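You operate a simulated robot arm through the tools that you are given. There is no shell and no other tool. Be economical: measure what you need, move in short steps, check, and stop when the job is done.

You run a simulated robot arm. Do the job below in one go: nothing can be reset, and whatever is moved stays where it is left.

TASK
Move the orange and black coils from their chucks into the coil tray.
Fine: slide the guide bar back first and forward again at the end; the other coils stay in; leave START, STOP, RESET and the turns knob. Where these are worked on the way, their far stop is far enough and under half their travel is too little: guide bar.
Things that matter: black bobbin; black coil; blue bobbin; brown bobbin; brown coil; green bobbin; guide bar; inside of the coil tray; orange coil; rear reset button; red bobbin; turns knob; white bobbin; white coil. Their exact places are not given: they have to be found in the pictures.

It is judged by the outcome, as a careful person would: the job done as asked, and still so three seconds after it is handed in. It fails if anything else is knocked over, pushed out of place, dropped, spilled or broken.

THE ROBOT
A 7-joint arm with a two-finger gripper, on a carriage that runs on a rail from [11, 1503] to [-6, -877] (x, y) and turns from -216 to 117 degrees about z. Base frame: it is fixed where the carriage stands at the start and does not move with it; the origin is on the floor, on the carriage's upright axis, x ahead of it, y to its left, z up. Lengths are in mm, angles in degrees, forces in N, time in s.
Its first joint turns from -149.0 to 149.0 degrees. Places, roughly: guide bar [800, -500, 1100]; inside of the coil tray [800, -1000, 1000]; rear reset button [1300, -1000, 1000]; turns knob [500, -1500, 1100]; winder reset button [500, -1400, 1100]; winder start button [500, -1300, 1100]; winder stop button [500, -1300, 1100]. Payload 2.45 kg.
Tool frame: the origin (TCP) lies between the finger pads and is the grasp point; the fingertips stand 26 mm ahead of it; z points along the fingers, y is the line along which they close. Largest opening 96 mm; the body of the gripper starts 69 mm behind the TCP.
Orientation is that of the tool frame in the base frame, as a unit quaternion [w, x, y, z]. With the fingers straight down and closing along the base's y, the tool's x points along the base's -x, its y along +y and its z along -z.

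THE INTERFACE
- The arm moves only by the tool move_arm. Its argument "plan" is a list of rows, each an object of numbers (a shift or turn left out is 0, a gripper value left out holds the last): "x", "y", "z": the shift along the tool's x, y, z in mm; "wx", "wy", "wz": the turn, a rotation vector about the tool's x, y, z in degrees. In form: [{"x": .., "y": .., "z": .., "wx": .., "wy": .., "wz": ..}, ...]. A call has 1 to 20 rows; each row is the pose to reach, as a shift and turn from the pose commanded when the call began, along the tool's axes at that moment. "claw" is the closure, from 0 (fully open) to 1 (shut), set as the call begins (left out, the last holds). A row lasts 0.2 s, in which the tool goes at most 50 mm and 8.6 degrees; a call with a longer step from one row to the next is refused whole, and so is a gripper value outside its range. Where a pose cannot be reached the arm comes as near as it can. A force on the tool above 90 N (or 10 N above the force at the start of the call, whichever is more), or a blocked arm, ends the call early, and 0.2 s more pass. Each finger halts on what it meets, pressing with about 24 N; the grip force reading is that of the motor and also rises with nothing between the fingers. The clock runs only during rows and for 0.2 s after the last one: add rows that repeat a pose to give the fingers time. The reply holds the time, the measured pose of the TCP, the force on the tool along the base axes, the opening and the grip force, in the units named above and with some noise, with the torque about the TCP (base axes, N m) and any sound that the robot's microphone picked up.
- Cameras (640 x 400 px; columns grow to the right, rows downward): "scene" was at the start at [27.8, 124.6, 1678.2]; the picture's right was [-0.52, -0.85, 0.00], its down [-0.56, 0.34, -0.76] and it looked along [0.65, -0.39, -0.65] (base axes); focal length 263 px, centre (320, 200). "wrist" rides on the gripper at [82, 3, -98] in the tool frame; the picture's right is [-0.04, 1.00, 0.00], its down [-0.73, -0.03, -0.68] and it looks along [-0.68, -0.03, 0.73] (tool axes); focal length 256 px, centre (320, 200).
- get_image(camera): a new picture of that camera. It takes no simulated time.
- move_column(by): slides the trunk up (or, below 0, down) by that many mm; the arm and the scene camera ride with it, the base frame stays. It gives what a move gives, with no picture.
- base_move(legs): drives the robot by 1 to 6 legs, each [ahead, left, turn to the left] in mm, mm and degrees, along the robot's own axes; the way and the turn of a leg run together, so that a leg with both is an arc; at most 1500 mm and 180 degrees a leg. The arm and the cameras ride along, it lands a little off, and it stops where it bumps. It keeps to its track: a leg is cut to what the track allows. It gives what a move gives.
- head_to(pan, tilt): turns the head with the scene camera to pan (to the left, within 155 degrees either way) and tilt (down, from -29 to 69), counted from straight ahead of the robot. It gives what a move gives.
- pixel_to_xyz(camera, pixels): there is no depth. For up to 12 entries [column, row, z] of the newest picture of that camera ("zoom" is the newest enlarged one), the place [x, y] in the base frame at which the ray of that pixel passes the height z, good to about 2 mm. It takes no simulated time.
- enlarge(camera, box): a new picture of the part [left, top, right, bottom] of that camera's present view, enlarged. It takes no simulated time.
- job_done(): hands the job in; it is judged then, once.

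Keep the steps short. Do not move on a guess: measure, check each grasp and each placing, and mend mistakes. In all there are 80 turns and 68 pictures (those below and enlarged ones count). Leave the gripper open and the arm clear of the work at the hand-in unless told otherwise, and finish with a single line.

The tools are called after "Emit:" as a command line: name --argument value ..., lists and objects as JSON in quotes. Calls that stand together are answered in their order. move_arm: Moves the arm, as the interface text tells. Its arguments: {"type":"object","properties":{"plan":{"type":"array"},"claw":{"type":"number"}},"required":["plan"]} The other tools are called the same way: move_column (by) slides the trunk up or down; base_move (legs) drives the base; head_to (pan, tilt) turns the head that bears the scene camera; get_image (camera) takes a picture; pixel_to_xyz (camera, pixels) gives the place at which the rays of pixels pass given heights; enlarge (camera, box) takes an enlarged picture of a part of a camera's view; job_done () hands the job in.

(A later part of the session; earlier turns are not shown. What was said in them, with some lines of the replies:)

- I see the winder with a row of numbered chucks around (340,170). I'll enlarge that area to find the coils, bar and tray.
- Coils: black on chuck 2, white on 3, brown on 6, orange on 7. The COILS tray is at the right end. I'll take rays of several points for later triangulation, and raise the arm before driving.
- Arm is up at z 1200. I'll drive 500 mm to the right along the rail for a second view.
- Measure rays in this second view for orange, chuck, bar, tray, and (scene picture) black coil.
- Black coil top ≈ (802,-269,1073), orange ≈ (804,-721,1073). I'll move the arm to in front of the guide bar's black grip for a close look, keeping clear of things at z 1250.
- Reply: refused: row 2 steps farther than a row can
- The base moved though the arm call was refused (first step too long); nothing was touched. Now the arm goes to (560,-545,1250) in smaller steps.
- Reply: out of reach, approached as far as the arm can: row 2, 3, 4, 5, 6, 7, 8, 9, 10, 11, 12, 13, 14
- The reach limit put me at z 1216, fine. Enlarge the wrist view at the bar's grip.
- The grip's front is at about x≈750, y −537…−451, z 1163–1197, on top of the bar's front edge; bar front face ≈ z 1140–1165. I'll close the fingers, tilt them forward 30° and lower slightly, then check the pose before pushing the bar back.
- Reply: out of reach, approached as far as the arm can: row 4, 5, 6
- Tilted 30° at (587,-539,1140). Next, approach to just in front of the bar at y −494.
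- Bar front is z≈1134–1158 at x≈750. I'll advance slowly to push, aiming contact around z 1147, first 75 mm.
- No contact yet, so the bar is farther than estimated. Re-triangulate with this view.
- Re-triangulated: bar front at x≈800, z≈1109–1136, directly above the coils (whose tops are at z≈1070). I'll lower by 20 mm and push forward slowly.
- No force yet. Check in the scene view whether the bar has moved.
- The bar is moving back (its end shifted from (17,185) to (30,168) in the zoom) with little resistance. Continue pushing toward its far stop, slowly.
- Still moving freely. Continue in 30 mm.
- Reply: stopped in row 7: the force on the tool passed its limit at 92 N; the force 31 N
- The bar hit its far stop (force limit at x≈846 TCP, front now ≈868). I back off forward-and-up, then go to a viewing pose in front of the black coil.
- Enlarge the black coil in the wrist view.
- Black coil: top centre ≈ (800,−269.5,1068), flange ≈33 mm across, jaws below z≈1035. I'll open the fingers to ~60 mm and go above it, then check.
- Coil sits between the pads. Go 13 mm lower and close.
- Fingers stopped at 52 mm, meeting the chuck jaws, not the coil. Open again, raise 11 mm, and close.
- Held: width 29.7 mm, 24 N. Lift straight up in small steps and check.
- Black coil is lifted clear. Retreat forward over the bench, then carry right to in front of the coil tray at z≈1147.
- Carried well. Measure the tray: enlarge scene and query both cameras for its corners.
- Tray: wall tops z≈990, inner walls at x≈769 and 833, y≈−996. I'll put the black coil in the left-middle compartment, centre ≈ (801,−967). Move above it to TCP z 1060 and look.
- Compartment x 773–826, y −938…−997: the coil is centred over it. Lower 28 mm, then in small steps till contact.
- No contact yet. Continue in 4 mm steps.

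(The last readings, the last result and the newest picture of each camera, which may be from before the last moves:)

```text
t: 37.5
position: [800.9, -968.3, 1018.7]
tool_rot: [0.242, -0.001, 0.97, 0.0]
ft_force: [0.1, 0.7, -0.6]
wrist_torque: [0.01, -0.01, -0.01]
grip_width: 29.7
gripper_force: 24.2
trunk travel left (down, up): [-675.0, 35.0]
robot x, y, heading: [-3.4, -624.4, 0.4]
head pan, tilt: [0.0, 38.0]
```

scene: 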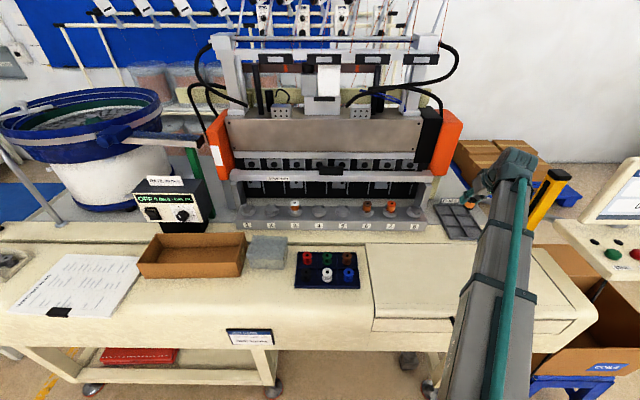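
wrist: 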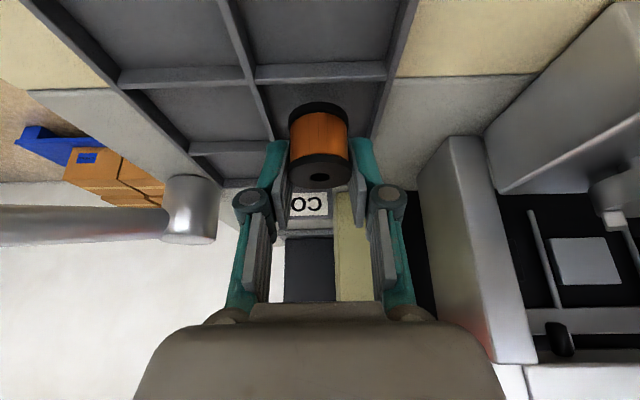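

Emit:
move_arm --plan '[{"x": 0.9, "z": 1.8}, {"x": 1.4, "z": 2.7}, {"x": 1.4, "z": 2.7}]'

Emit:
get_image --camera "wrist"

Emit:
enlarge --camera "scene" --box '[410, 180, 530, 260]'

```text
t: 38.3
position: [800.8, -968.0, 1016.2]
tool_rot: [0.242, -0.002, 0.97, 0.0]
ft_force: [0.4, 0.2, -1.4]
wrist_torque: [-0.02, 0.02, 0.0]
grip_width: 29.9
gripper_force: 24.1
trunk travel left (down, up): [-675.0, 35.0]
robot x, y, heading: [1.9, -630.0, 0.2]
head pan, tilt: [0.0, 38.0]
```

```text
30 pictures are left
```

wrist: 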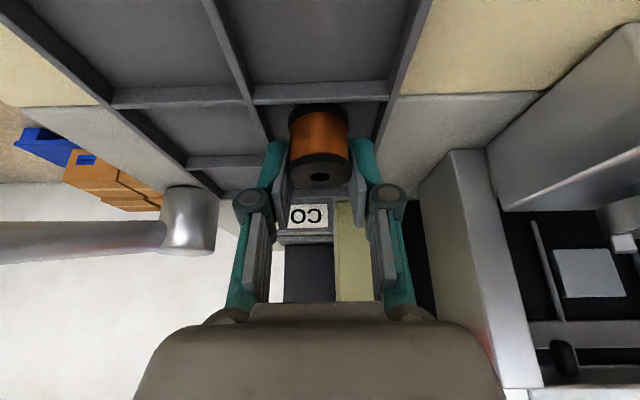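

```text
5.00 times, centred on (470, 220) of scene
```

zoom: 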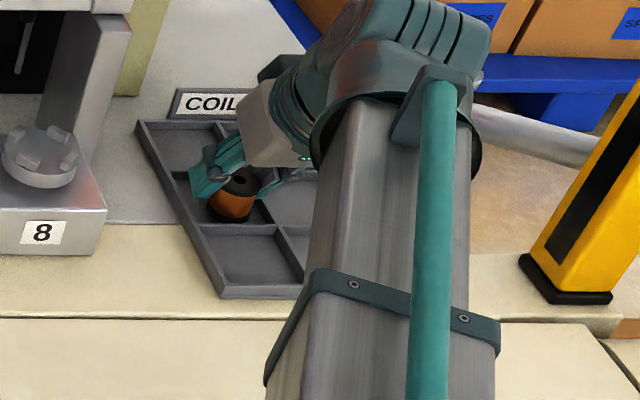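

Coil bottom is inside the compartment but not yet touching. Another small step.

Emit:
move_arm --plan '[{"x": 0.7, "z": 1.3}, {"x": 1.4, "z": 2.6}, {"x": 1.4, "z": 2.6}]'

Emit:
move_arm --plan '[{"x": 0.7, "z": 1.3}, {"x": 1.2, "z": 2.2}, {"x": 1.2, "z": 2.2}]'

Emit:
enlarge --camera "wrist" --box '[200, 50, 440, 200]'

```text
t: 39.1
position: [801.5, -967.4, 1014.2]
tool_rot: [0.242, -0.001, 0.97, -0.001]
ft_force: [0.2, 0.1, 0.2]
wrist_torque: [0.0, 0.02, -0.03]
grip_width: 29.5
gripper_force: 23.8
trunk travel left (down, up): [-675.0, 35.0]
robot x, y, heading: [-4.0, -626.7, 0.4]
head pan, tilt: [0.0, 38.0]
```

```text
t: 39.9
position: [800.7, -967.2, 1010.0]
tool_rot: [0.243, -0.002, 0.97, 0.0]
ft_force: [0.8, 0.2, 3.5]
wrist_torque: [0.04, -0.04, -0.04]
grip_width: 29.6
gripper_force: 23.7
trunk travel left (down, up): [-675.0, 35.0]
robot x, y, heading: [-5.7, -626.5, 0.3]
head pan, tilt: [0.0, 38.0]
```

```text
2.67 times, centred on (320, 125) of wrist
```

zoom: 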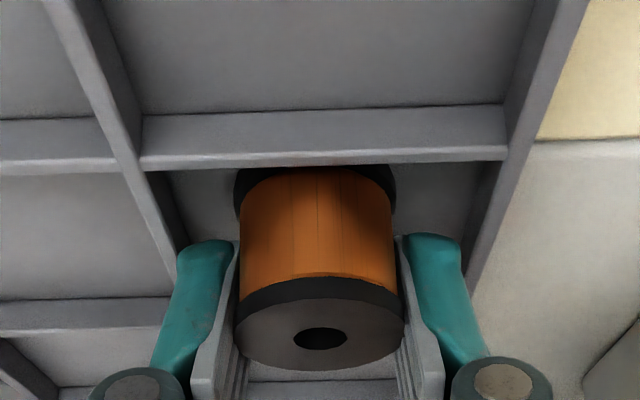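

Contact felt (3.5 N up). Open only to ~37 mm and raise straight up.

Emit:
move_arm --plan '[{}, {}, {}]' --claw 0.615

Emit:
move_arm --plan '[{"x": -4.7, "z": -8.8}, {"x": -9.4, "z": -17.7}, {"x": -18.8, "z": -35.3}, {"x": -33, "z": -62}, {"x": -47, "z": -88}, {"x": -47, "z": -88}]'

Emit:
get_image --camera "wrist"

Emit:
enlarge --camera "scene" --box '[370, 180, 490, 260]'

```text
t: 40.7
position: [800.5, -967.7, 1010.3]
tool_rot: [0.242, -0.001, 0.97, -0.001]
ft_force: [-0.7, 2.0, -1.7]
wrist_torque: [0.1, 0.0, -0.02]
grip_width: 36.4
gripper_force: 0.0
trunk travel left (down, up): [-675.0, 35.0]
robot x, y, heading: [-4.6, -624.4, 0.3]
head pan, tilt: [0.0, 38.0]
```

```text
t: 42.1
position: [800.7, -968.0, 1110.4]
tool_rot: [0.242, -0.002, 0.97, 0.0]
ft_force: [-0.5, 0.4, -0.4]
wrist_torque: [0.0, 0.05, 0.0]
grip_width: 36.9
gripper_force: 0.2
trunk travel left (down, up): [-675.0, 35.0]
robot x, y, heading: [-3.6, -624.2, 0.2]
head pan, tilt: [0.0, 38.0]
```

```text
27 pictures are left
```

wrist: 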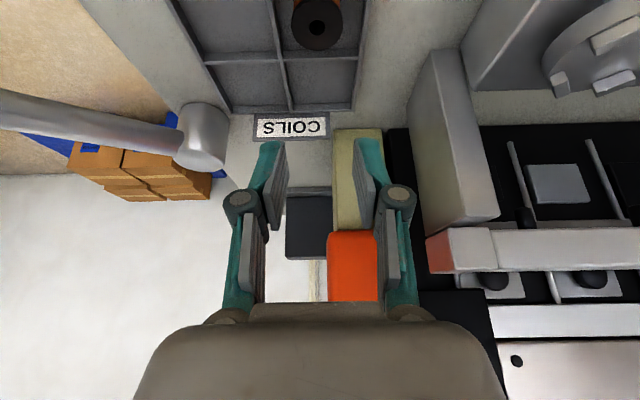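

```text
5.00 times, centred on (430, 220) of scene
```

zoom: 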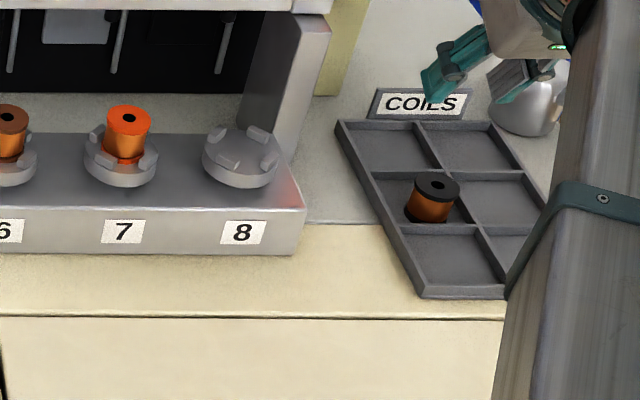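

Black coil stands in the tray. Now retreat, and go to a viewing pose before the orange coil, opening to 60 mm on the way.

Emit:
move_arm --plan '[{"x": 20, "z": -28}, {"x": 38, "z": -53}, {"x": 52, "z": -73}, {"x": 52, "y": 48, "z": -73}, {"x": 52, "y": 96, "z": -73}, {"x": 52, "y": 144, "z": -73}, {"x": 52, "y": 192, "z": -73}, {"x": 52, "y": 230, "z": -73}, {"x": 52, "y": 248, "z": -73}, {"x": 52, "y": 248, "z": -73}]' --claw 0.42

Emit:
get_image --camera "wrist"

```text
t: 44.3
position: [720.6, -720.4, 1149.6]
tool_rot: [0.242, -0.001, 0.97, -0.001]
ft_force: [0.6, 0.2, -0.2]
wrist_torque: [0.01, -0.01, -0.01]
grip_width: 55.9
gripper_force: 0.0
trunk travel left (down, up): [-675.0, 35.0]
robot x, y, heading: [-2.9, -627.1, 0.3]
head pan, tilt: [0.0, 38.0]
```

```text
25 pictures are left
```

wrist: 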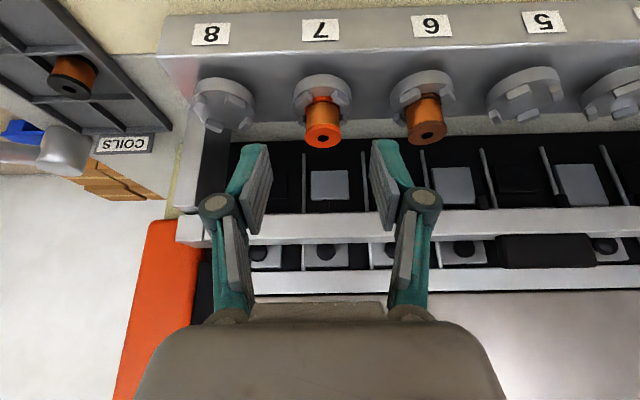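

Emit:
pixel_to_xyz --camera "wrist" --pixels '[[323, 134, 1069], [427, 132, 1069]]'

```text
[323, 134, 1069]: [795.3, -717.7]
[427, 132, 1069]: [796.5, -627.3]
```

Orange coil ≈ (801,−718). Move above it.

Emit:
move_arm --plan '[{"x": -20, "y": 1, "z": 19}, {"x": -40, "y": 2, "z": 38}, {"x": -61.8, "y": 2.5, "z": 57.3}, {"x": -61.8, "y": 2.5, "z": 57.3}]'

Emit:
get_image --camera "wrist"

```text
t: 45.3
position: [801.2, -716.2, 1128.0]
tool_rot: [0.243, -0.001, 0.97, -0.001]
ft_force: [-0.1, -0.3, 0.4]
wrist_torque: [-0.02, -0.02, -0.03]
grip_width: 55.7
gripper_force: 0.2
trunk travel left (down, up): [-675.0, 35.0]
robot x, y, heading: [-6.8, -626.7, 0.3]
head pan, tilt: [0.0, 38.0]
```

```text
24 pictures are left
```

wrist: 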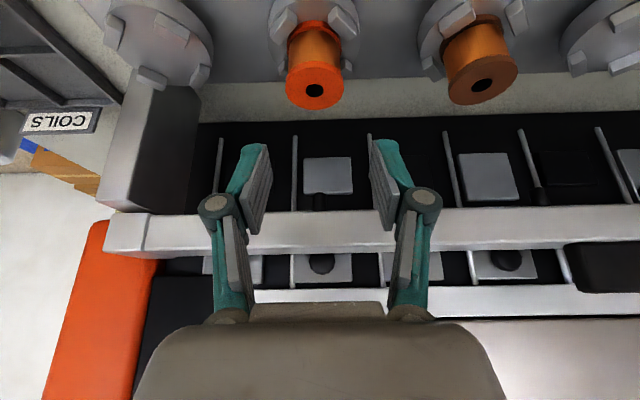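

Emit:
pixel_to_xyz --camera "wrist" --pixels '[[314, 90, 1069], [314, 85, 1069], [290, 85, 1069], [340, 85, 1069]]'

```text
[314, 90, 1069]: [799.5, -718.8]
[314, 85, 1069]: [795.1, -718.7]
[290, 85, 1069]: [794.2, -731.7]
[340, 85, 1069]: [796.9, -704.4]
```

Descend 51 mm with −2.5 mm in y, to the same height as the good black grasp, and close.

Emit:
move_arm --plan '[{"x": 8, "y": -2, "z": 15}, {"x": 16, "y": -2.5, "z": 30}, {"x": 23.9, "y": -2.5, "z": 45}, {"x": 23.9, "y": -2.5, "z": 45}]'

Emit:
move_arm --plan '[{}, {}, {}, {}]' --claw 1

Emit:
get_image --camera "wrist"

```text
t: 46.3
position: [801.1, -720.1, 1077.3]
tool_rot: [0.242, -0.001, 0.97, -0.001]
ft_force: [-0.1, 0.1, -0.4]
wrist_torque: [-0.01, 0.0, 0.0]
grip_width: 55.6
gripper_force: 0.1
trunk travel left (down, up): [-675.0, 35.0]
robot x, y, heading: [-3.8, -625.7, 0.1]
head pan, tilt: [0.0, 38.0]
```

```text
t: 47.3
position: [799.7, -719.5, 1077.8]
tool_rot: [0.243, -0.002, 0.97, 0.0]
ft_force: [-3.1, -2.2, 10.1]
wrist_torque: [-0.13, 0.11, -0.09]
grip_width: 29.6
gripper_force: 24.2
trunk travel left (down, up): [-675.0, 35.0]
robot x, y, heading: [-7.8, -624.5, 0.2]
head pan, tilt: [0.0, 38.0]
```

```text
23 pictures are left
```

wrist: 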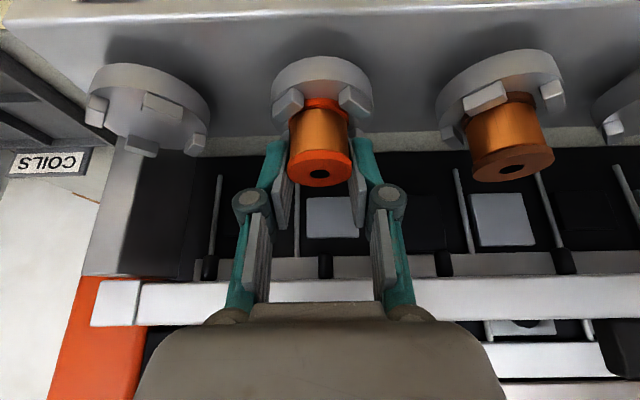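

Held (29.6 mm). Lift straight up, slowly.

Emit:
move_arm --plan '[{"x": -4.7, "z": -8.8}, {"x": -9.4, "z": -17.7}, {"x": -14.1, "z": -26.5}, {"x": -18.8, "z": -35.3}, {"x": -23.5, "z": -44.2}, {"x": -28.2, "z": -53}, {"x": -28.2, "z": -53}]'

Emit:
get_image --camera "wrist"

```text
t: 48.9
position: [800.9, -719.3, 1137.3]
tool_rot: [0.242, -0.001, 0.97, -0.001]
ft_force: [1.0, 0.6, 0.0]
wrist_torque: [0.01, 0.03, -0.02]
grip_width: 29.4
gripper_force: 23.9
trunk travel left (down, up): [-675.0, 35.0]
robot x, y, heading: [-0.4, -624.1, 0.4]
head pan, tilt: [0.0, 38.0]
```

```text
22 pictures are left
```

wrist: 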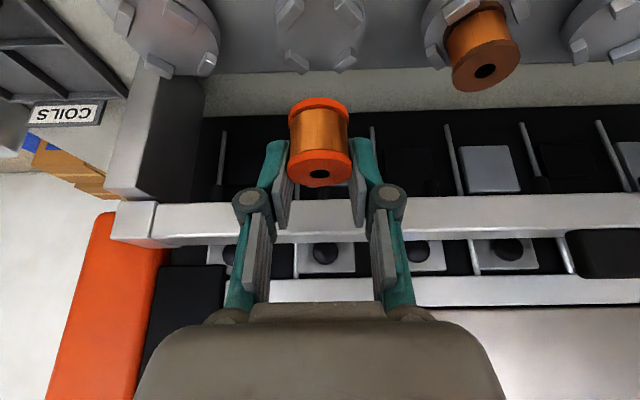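

Orange lifted. Carry back and right, to in front of/above the front-left compartment.

Emit:
move_arm --plan '[{"x": 28, "z": -21}, {"x": 57, "z": -42}, {"x": 57, "z": -42, "y": -48}, {"x": 57, "z": -42, "y": -96}, {"x": 57, "z": -42, "y": -144}, {"x": 57, "z": -42, "y": -192}, {"x": 57, "z": -42, "y": -230}, {"x": 57, "z": -42, "y": -248}, {"x": 57, "z": -42, "y": -248}]'

Emit:
enlarge --camera "scene" --box '[410, 180, 530, 260]'

Emit:
get_image --camera "wrist"

```text
t: 50.9
position: [732.3, -969.2, 1148.8]
tool_rot: [0.242, -0.001, 0.97, 0.0]
ft_force: [-0.4, -0.3, 0.1]
wrist_torque: [0.02, 0.02, 0.01]
grip_width: 29.2
gripper_force: 24.0
trunk travel left (down, up): [-675.0, 35.0]
robot x, y, heading: [-6.5, -624.3, 0.3]
head pan, tilt: [0.0, 38.0]
```

```text
5.00 times, centred on (470, 220) of scene
```

zoom: 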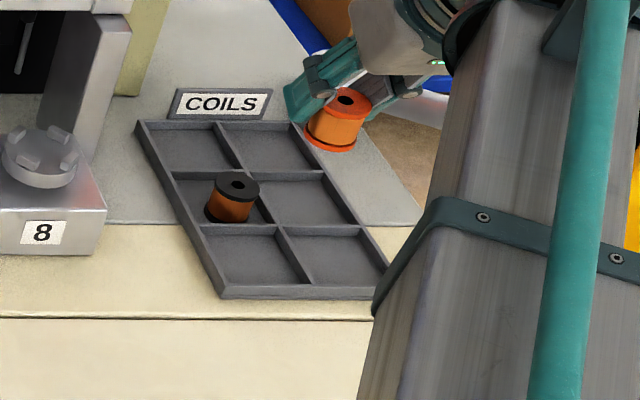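

```text
20 pictures are left
```

wrist: 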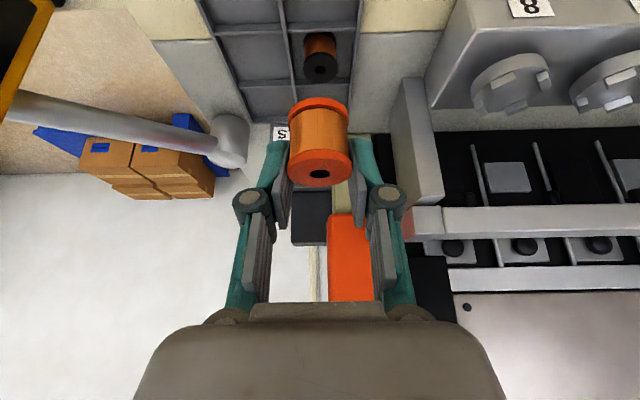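

Emit:
pixel_to_xyz --camera "zoom" --pixels '[[240, 229, 990], [262, 291, 990], [195, 230, 990], [286, 230, 990], [222, 292, 990], [316, 292, 990], [238, 184, 1005]]'

```text
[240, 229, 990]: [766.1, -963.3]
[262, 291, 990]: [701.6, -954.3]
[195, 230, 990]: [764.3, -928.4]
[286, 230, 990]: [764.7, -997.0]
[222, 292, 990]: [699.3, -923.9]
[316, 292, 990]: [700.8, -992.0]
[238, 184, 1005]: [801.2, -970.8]
```

Front-left compartment centre ≈ (736,−966). Descend to z≈1036 over it.

Emit:
move_arm --plan '[{"x": 15, "y": 3, "z": 33}, {"x": 32, "y": 3, "z": 67}, {"x": 49.5, "y": 3, "z": 101.7}, {"x": 49.5, "y": 3, "z": 101.7}]'

Emit:
get_image --camera "wrist"

```text
t: 51.9
position: [737.5, -964.1, 1035.0]
tool_rot: [0.241, -0.002, 0.97, 0.0]
ft_force: [-0.3, -0.3, -1.2]
wrist_torque: [0.01, 0.01, 0.01]
grip_width: 29.9
gripper_force: 24.5
trunk travel left (down, up): [-675.0, 35.0]
robot x, y, heading: [-3.5, -624.1, 0.5]
head pan, tilt: [0.0, 38.0]
```

```text
19 pictures are left
```

wrist: 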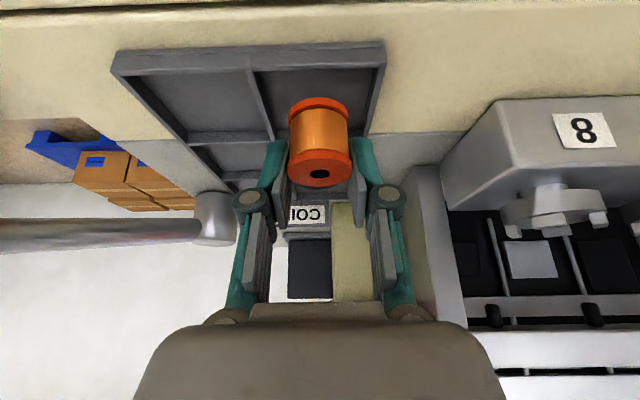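

Emit:
pixel_to_xyz --camera "wrist" --pixels '[[255, 67, 990], [376, 66, 990], [270, 130, 990], [368, 130, 990], [320, 68, 990]]'

```text
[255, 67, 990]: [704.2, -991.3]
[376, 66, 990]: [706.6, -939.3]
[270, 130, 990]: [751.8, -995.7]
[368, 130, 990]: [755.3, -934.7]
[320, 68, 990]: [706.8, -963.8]
```

Centred (walls y −937…−994, front x 706). Lower 19 mm, then small steps.

Emit:
move_arm --plan '[{"x": 4.7, "z": 8.8}, {"x": 8.9, "z": 16.8}, {"x": 8.9, "z": 16.8}]'

Emit:
move_arm --plan '[{"x": 0.7, "z": 1.3}, {"x": 1.4, "z": 2.6}, {"x": 1.4, "z": 2.6}]'

Emit:
move_arm --plan '[{"x": 0.7, "z": 1.3}, {"x": 1.0, "z": 2.0}, {"x": 1.0, "z": 2.0}]'

Emit:
enlarge --camera "wrist" --box '[200, 50, 440, 200]'

```text
t: 52.7
position: [736.7, -964.3, 1017.5]
tool_rot: [0.243, -0.001, 0.97, -0.001]
ft_force: [0.7, -0.2, -0.6]
wrist_torque: [-0.04, 0.01, -0.04]
grip_width: 29.6
gripper_force: 24.2
trunk travel left (down, up): [-675.0, 35.0]
robot x, y, heading: [-3.3, -627.1, 0.4]
head pan, tilt: [0.0, 38.0]
```

```text
t: 53.5
position: [736.0, -964.1, 1012.2]
tool_rot: [0.242, -0.002, 0.97, 0.0]
ft_force: [0.3, 0.9, -0.6]
wrist_torque: [0.01, 0.02, 0.01]
grip_width: 29.6
gripper_force: 24.0
trunk travel left (down, up): [-675.0, 35.0]
robot x, y, heading: [-5.3, -624.5, 0.2]
head pan, tilt: [0.0, 38.0]
```

```text
t: 54.3
position: [735.7, -965.5, 1011.2]
tool_rot: [0.243, -0.002, 0.97, -0.001]
ft_force: [0.0, -0.2, 6.9]
wrist_torque: [0.07, 0.05, 0.01]
grip_width: 29.8
gripper_force: 24.3
trunk travel left (down, up): [-675.0, 35.0]
robot x, y, heading: [-4.9, -626.5, 0.2]
head pan, tilt: [0.0, 38.0]
```

```text
2.67 times, centred on (320, 125) of wrist
```

zoom: 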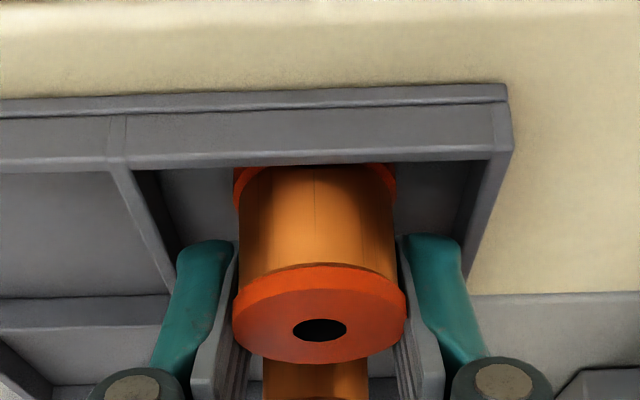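

Contact (6.9 N). Release to 37 mm and lift away.

Emit:
move_arm --plan '[{}, {}, {}]' --claw 0.615

Emit:
move_arm --plan '[{"x": -4.7, "z": -8.8}, {"x": -9.4, "z": -17.7}, {"x": -18.8, "z": -35.3}, {"x": -33, "z": -62}, {"x": -47, "z": -88}, {"x": -60, "z": -115}, {"x": -60, "z": -115}]'

Emit:
get_image --camera "scene"

Emit:
enlarge --camera "scene" --box '[370, 180, 490, 260]'

```text
t: 55.1
position: [736.3, -966.0, 1010.3]
tool_rot: [0.242, -0.002, 0.97, 0.0]
ft_force: [-0.2, -2.1, -0.8]
wrist_torque: [-0.06, 0.03, 0.05]
grip_width: 35.8
gripper_force: 0.1
trunk travel left (down, up): [-675.0, 35.0]
robot x, y, heading: [-3.8, -630.2, 0.3]
head pan, tilt: [0.0, 38.0]
```

```text
t: 56.7
position: [734.8, -964.0, 1139.7]
tool_rot: [0.243, -0.002, 0.97, -0.001]
ft_force: [0.0, 0.2, 0.6]
wrist_torque: [0.01, 0.03, 0.0]
grip_width: 37.0
gripper_force: 0.0
trunk travel left (down, up): [-675.0, 35.0]
robot x, y, heading: [-3.7, -626.4, 0.4]
head pan, tilt: [0.0, 38.0]
```

```text
17 pictures are left
```

scene: 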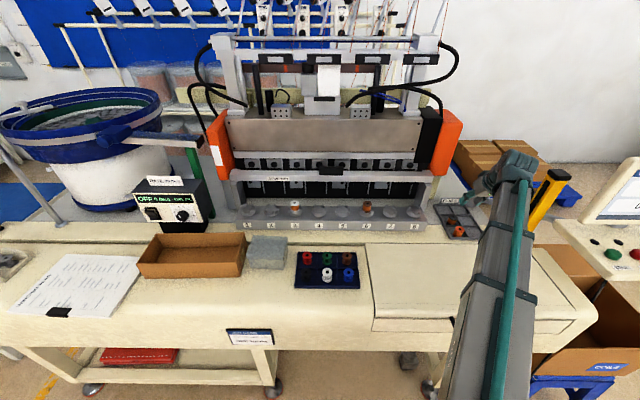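

```text
5.00 times, centred on (430, 220) of scene
```

zoom: 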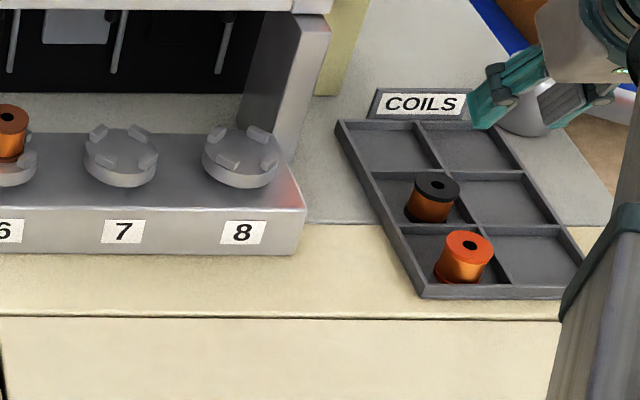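

Both coils are in the tray. Now the bar: look at the grip and the space behind it.

Emit:
enlarge --camera "scene" --box '[290, 150, 370, 200]'

```text
8.00 times, centred on (330, 175) of scene
```

zoom: 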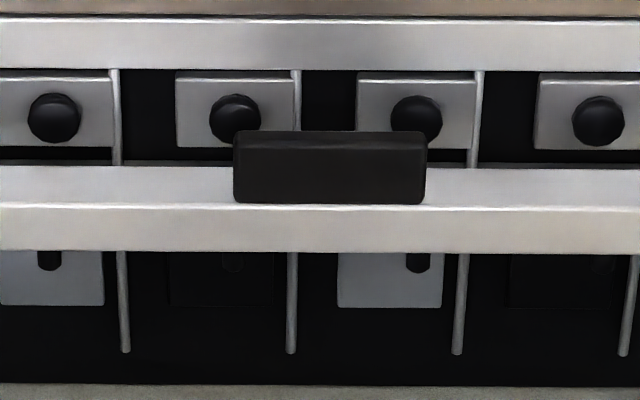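

Grip ≈12 mm deep (x≈868–880, z 1136–1169) on a 32 mm deep bar, with free space to the heads' knobs (x≈930); the gap between knobs lies at the grip's centre. Plan: hook the closed tilted fingertips behind the grip and pull forward. First raise the trunk 30 mm and close the fingers.

Emit:
move_column --by 30

Emit:
move_arm --plan '[{"x": -10, "z": -20}, {"x": -21, "z": -40}, {"x": -21, "y": 48, "z": -40}, {"x": -21, "y": 96, "z": -40}, {"x": -21, "y": 144, "z": -40}, {"x": -21, "y": 192, "z": -40}, {"x": -21, "y": 240, "z": -40}, {"x": -21, "y": 288, "z": -40}, {"x": -21, "y": 336, "z": -40}, {"x": -21, "y": 384, "z": -40}, {"x": -21, "y": 430, "z": -40}, {"x": -21, "y": 470, "z": -40}, {"x": -21, "y": 470, "z": -40}]' --claw 1

Emit:
get_image --camera "wrist"

```text
t: 57.5
position: [735.8, -965.2, 1170.5]
tool_rot: [0.242, -0.001, 0.97, -0.001]
ft_force: [0.8, -0.7, -0.4]
wrist_torque: [0.01, 0.03, 0.0]
grip_width: 37.1
gripper_force: 0.0
trunk travel left (down, up): [-705.0, 5.0]
robot x, y, heading: [-2.9, -624.5, 0.4]
head pan, tilt: [0.0, 38.0]
```

```text
t: 60.3
position: [733.8, -494.8, 1214.1]
tool_rot: [0.242, -0.002, 0.97, 0.0]
ft_force: [0.5, -0.7, 0.0]
wrist_torque: [0.01, 0.0, 0.03]
grip_width: 0.0
gripper_force: 24.3
trunk travel left (down, up): [-705.0, 5.0]
robot x, y, heading: [-2.3, -627.9, 0.3]
head pan, tilt: [0.0, 38.0]
```

```text
14 pictures are left
```

wrist: 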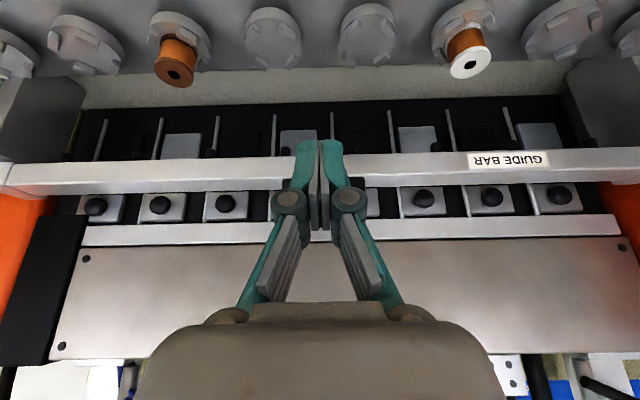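

Emit:
enlarge --camera "wrist" --box '[200, 130, 440, 280]'

Emit:
pixel_to_xyz --camera "wrist" --pixels '[[240, 181, 1136], [240, 161, 1109], [240, 190, 1136], [226, 203, 1150], [226, 203, 1140], [365, 185, 1136], [268, 185, 1136]]'

```text
2.67 times, centred on (320, 205) of wrist
```

zoom: 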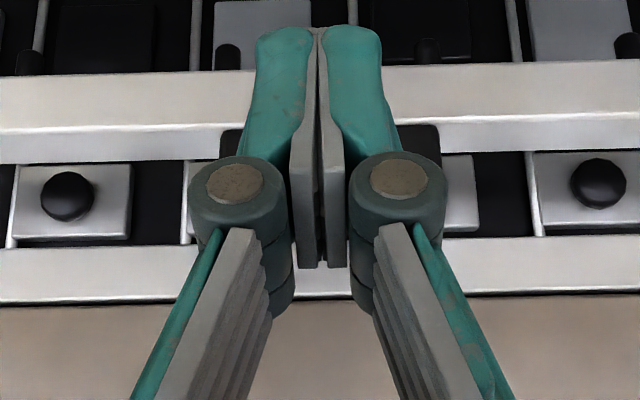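

```text
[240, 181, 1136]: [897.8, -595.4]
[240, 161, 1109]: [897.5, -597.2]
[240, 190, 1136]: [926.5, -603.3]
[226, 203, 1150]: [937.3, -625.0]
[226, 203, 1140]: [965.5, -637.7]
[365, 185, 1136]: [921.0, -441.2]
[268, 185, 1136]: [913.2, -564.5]
```

Methods differ by ~9 mm on bar height; one more scene measurement to settle it.

Emit:
enlarge --camera "scene" --box '[210, 150, 330, 225]'

```text
5.33 times, centred on (270, 188) of scene
```

zoom: 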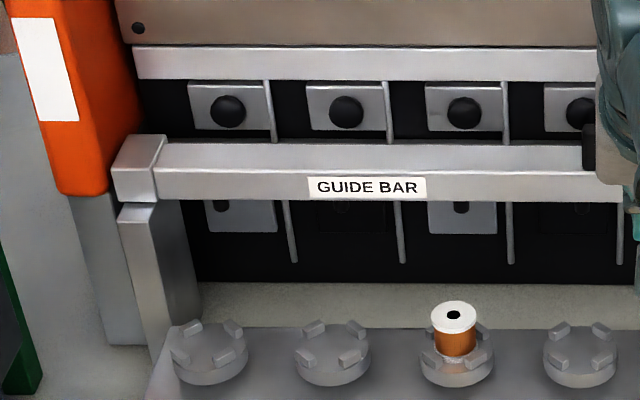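

Emit:
pixel_to_xyz --camera "zoom" --pixels '[[308, 178, 1110], [308, 178, 1150], [427, 178, 1110], [427, 178, 1150], [367, 171, 1110], [367, 171, 1150], [367, 201, 1110], [367, 201, 1150]]'

Emit:
pixel_to_xyz --camera "wrist" --pixels '[[549, 167, 1110], [549, 167, 1150], [467, 167, 1110], [467, 167, 1150], [420, 176, 1110], [420, 176, 1150], [420, 155, 1110], [420, 155, 1150]]'

```text
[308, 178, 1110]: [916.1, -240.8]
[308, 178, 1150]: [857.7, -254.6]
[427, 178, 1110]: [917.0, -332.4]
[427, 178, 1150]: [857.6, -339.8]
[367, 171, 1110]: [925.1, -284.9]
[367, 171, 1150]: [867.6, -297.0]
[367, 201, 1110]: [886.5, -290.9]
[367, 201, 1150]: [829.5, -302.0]
```

```text
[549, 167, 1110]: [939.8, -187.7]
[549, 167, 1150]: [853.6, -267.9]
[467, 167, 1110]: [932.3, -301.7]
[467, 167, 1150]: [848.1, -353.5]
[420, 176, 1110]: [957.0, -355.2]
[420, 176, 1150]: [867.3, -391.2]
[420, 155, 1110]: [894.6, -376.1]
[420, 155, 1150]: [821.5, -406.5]
```

Settled: bar front x≈871, z≈1122–1148; grip x≈871–883, z≈1148–1181. Move the tip over and behind the grip at TCP z≈1224 (tip edge ≈1195).

Emit:
move_arm --plan '[{"x": -4.7, "y": 2, "z": -8.8}, {"x": -34, "y": 2, "z": 6.5}, {"x": -63, "y": 2, "z": 22}, {"x": -92, "y": 2, "z": 37}, {"x": -120, "y": 2, "z": 52}, {"x": -148, "y": 2, "z": 67}, {"x": -148, "y": 2, "z": 67}]'

Emit:
get_image --camera "wrist"

Emit:
enlarge --camera "scene" --box '[270, 120, 390, 195]'

```text
t: 61.9
position: [895.5, -492.4, 1225.0]
tool_rot: [0.242, -0.002, 0.97, 0.0]
ft_force: [0.1, 0.4, -0.1]
wrist_torque: [-0.05, -0.01, -0.02]
grip_width: 0.0
gripper_force: 23.7
trunk travel left (down, up): [-705.0, 5.0]
robot x, y, heading: [-5.0, -627.7, 0.2]
head pan, tilt: [0.0, 38.0]
```

```text
11 pictures are left
```

wrist: 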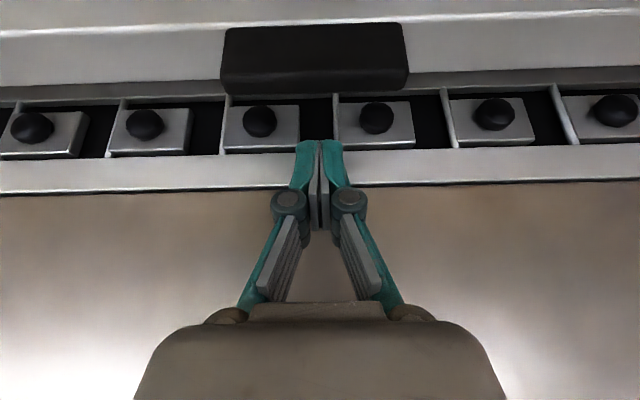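

```text
5.33 times, centred on (330, 158) of scene
```

zoom: 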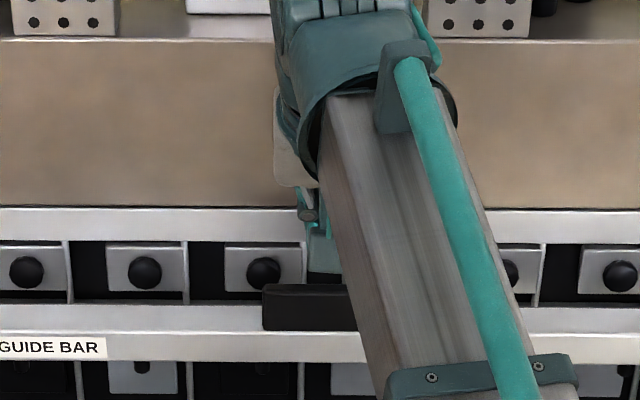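

Emit:
pixel_to_xyz --camera "wrist" --pixels '[[315, 92, 1181], [315, 64, 1181], [315, 22, 1148], [260, 120, 1150], [375, 117, 1150], [225, 70, 1175], [407, 70, 1175], [320, 142, 1196], [320, 80, 1181]]'

```text
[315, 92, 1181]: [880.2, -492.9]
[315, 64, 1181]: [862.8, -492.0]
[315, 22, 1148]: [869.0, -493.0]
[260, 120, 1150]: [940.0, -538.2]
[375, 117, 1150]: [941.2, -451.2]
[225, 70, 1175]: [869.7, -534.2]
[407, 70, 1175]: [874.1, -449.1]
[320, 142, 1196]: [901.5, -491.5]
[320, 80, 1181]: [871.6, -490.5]
```

Consistent: grip back edge x≈880, knobs ≈940 to either side. Descend 36 mm behind the grip.

Emit:
move_arm --plan '[{"x": 4.7, "z": 8.8}, {"x": 9.4, "z": 17.7}, {"x": 14, "z": 26.5}, {"x": 16.9, "z": 31.8}, {"x": 16.9, "z": 31.8}]'

Emit:
get_image --camera "wrist"

```text
t: 63.1
position: [896.4, -491.9, 1188.4]
tool_rot: [0.242, -0.002, 0.97, 0.0]
ft_force: [0.4, 0.4, 0.5]
wrist_torque: [0.03, -0.04, 0.03]
grip_width: 0.1
gripper_force: 24.3
trunk travel left (down, up): [-705.0, 5.0]
robot x, y, heading: [-8.4, -621.7, 0.3]
head pan, tilt: [0.0, 38.0]
```

```text
9 pictures are left
```

wrist: 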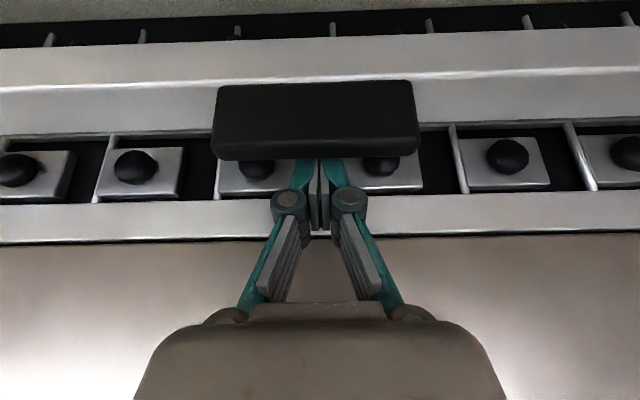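

The tips are behind the grip. Pull forward 40 mm slowly and check.

Emit:
move_arm --plan '[{"x": 5.3, "z": -2.8}, {"x": 10.6, "z": -5.6}, {"x": 15.9, "z": -8.4}, {"x": 21.2, "z": -11.3}, {"x": 26.5, "z": -14.1}, {"x": 31.8, "z": -16.9}, {"x": 35.3, "z": -18.8}, {"x": 35.3, "z": -18.8}]'

Emit:
get_image --camera "wrist"

```text
t: 64.9
position: [855.7, -492.4, 1188.4]
tool_rot: [0.241, -0.003, 0.97, 0.0]
ft_force: [0.1, -0.3, 0.5]
wrist_torque: [-0.01, -0.03, 0.02]
grip_width: 0.1
gripper_force: 28.4
trunk travel left (down, up): [-705.0, 5.0]
robot x, y, heading: [-7.1, -624.3, 0.2]
head pan, tilt: [0.0, 38.0]
```

```text
8 pictures are left
```

wrist: 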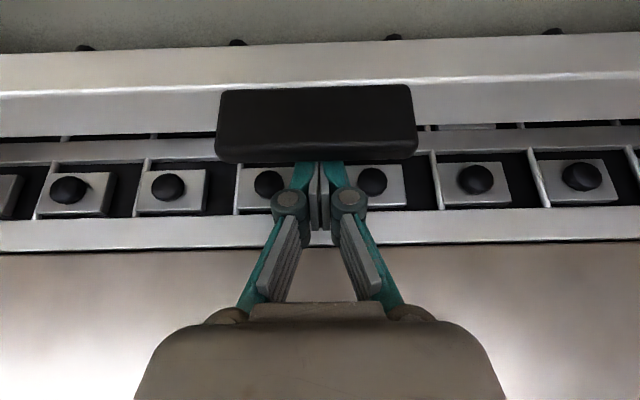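

The bar follows. Continue 45 mm.

Emit:
move_arm --plan '[{"x": 5.3, "z": -2.8}, {"x": 10.6, "z": -5.6}, {"x": 15.9, "z": -8.4}, {"x": 21.2, "z": -11.3}, {"x": 26.5, "z": -14.1}, {"x": 31.8, "z": -16.9}, {"x": 37.1, "z": -19.7}, {"x": 39.7, "z": -21.1}, {"x": 39.7, "z": -21.1}]'

Emit:
move_arm --plan '[{"x": 3.5, "z": -1.9}, {"x": 7, "z": -3.8}, {"x": 10.6, "z": -5.6}, {"x": 14, "z": -7.5}, {"x": 17.7, "z": -9.4}, {"x": 21.2, "z": -11.3}]'

Emit:
enlarge --camera "scene" --box '[220, 120, 460, 270]'

```text
t: 66.9
position: [810.4, -491.5, 1189.2]
tool_rot: [0.242, -0.002, 0.97, 0.0]
ft_force: [0.1, -0.7, 0.3]
wrist_torque: [0.0, 0.01, 0.01]
grip_width: 0.0
gripper_force: 29.0
trunk travel left (down, up): [-705.0, 5.0]
robot x, y, heading: [-1.5, -624.3, 0.3]
head pan, tilt: [0.0, 38.0]
```

```text
t: 68.3
position: [800.5, -492.3, 1188.2]
tool_rot: [0.254, -0.002, 0.967, 0.002]
ft_force: [80.7, 1.5, 20.4]
wrist_torque: [-0.71, -0.35, -0.7]
grip_width: 6.1
gripper_force: 28.1
trunk travel left (down, up): [-705.0, 5.0]
robot x, y, heading: [-7.6, -623.4, 0.2]
head pan, tilt: [0.0, 38.0]
```

```text
2.67 times, centred on (340, 195) of scene
```

zoom: 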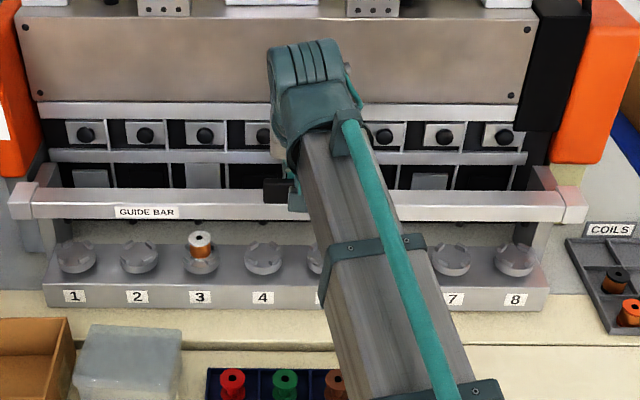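

The bar hit its forward stop (81 N). Release: move back 30 mm, up clear of the grip, then away to the front.

Emit:
move_arm --plan '[{"x": -12, "z": 6.5}, {"x": -26.5, "z": 14}, {"x": -35, "z": -2}, {"x": -45, "z": -20}, {"x": -45, "z": -20}, {"x": -22, "z": -35}, {"x": 10, "z": -52}, {"x": 42, "z": -69}, {"x": 70, "z": -85}, {"x": 70, "z": -85}]'

Emit:
enlarge --camera "scene" --box '[220, 120, 500, 270]'

```text
t: 70.5
position: [685.0, -492.7, 1230.6]
tool_rot: [0.242, -0.002, 0.97, 0.0]
ft_force: [-0.2, 0.2, 0.3]
wrist_torque: [0.0, 0.02, -0.06]
grip_width: 0.0
gripper_force: 28.7
trunk travel left (down, up): [-705.0, 5.0]
robot x, y, heading: [-6.1, -627.0, 0.0]
head pan, tilt: [0.0, 38.0]
```

```text
2.29 times, centred on (360, 195) of scene
```

zoom: 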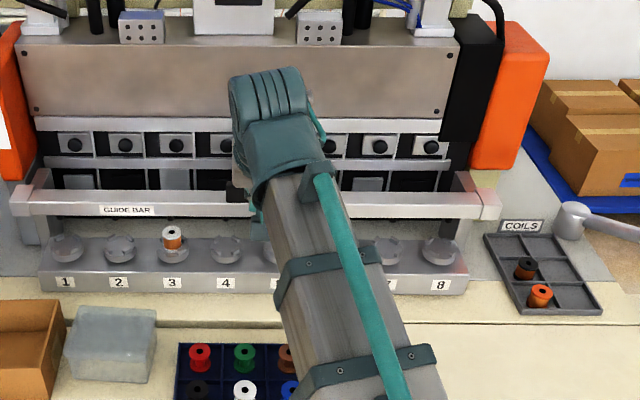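

Bar is forward again and both coils are in the tray. Open the gripper, draw the arm further back, and check the rest.

Emit:
move_arm --plan '[{"x": 20, "z": -10}, {"x": 45, "z": -24}, {"x": 45, "y": 0, "z": -24}, {"x": 45, "z": -24}]' --claw 0

Emit:
get_image --camera "wrist"

Emit:
get_image --camera "scene"

```text
t: 71.5
position: [634.4, -493.3, 1229.5]
tool_rot: [0.243, -0.002, 0.97, 0.0]
ft_force: [0.3, -0.4, 0.0]
wrist_torque: [-0.01, 0.02, 0.0]
grip_width: 96.5
gripper_force: 0.0
trunk travel left (down, up): [-705.0, 5.0]
robot x, y, heading: [-5.2, -624.8, 0.2]
head pan, tilt: [0.0, 38.0]
```

```text
5 pictures are left
```

wrist: 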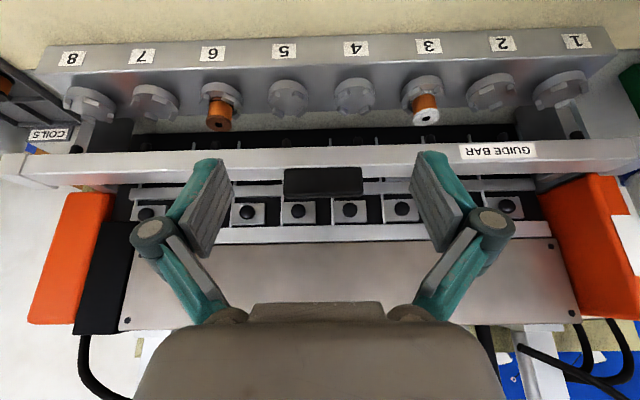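

```text
4 pictures are left
```

scene: 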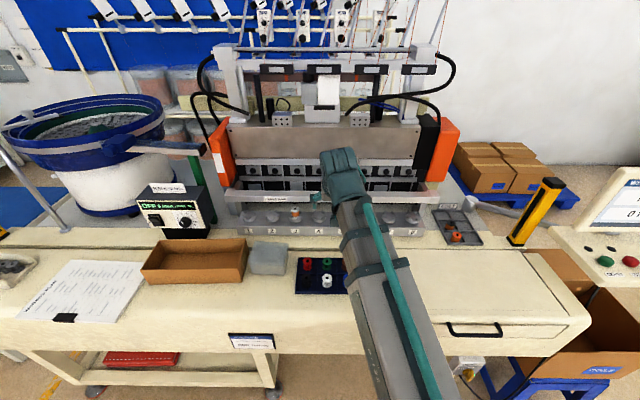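

White and brown coils are still in their chucks, black and orange stand in the tray, the guide bar is forward, and the gripper is open and clear. Handing in.

Emit:
job_done

```text
The job is handed in.
```

The orange and black coils are in the coil tray, and the guide bar was slid back to its stop first and then forward to its front stop; the white and brown coils stayed in their chucks and the buttons and turns knob were not touched.
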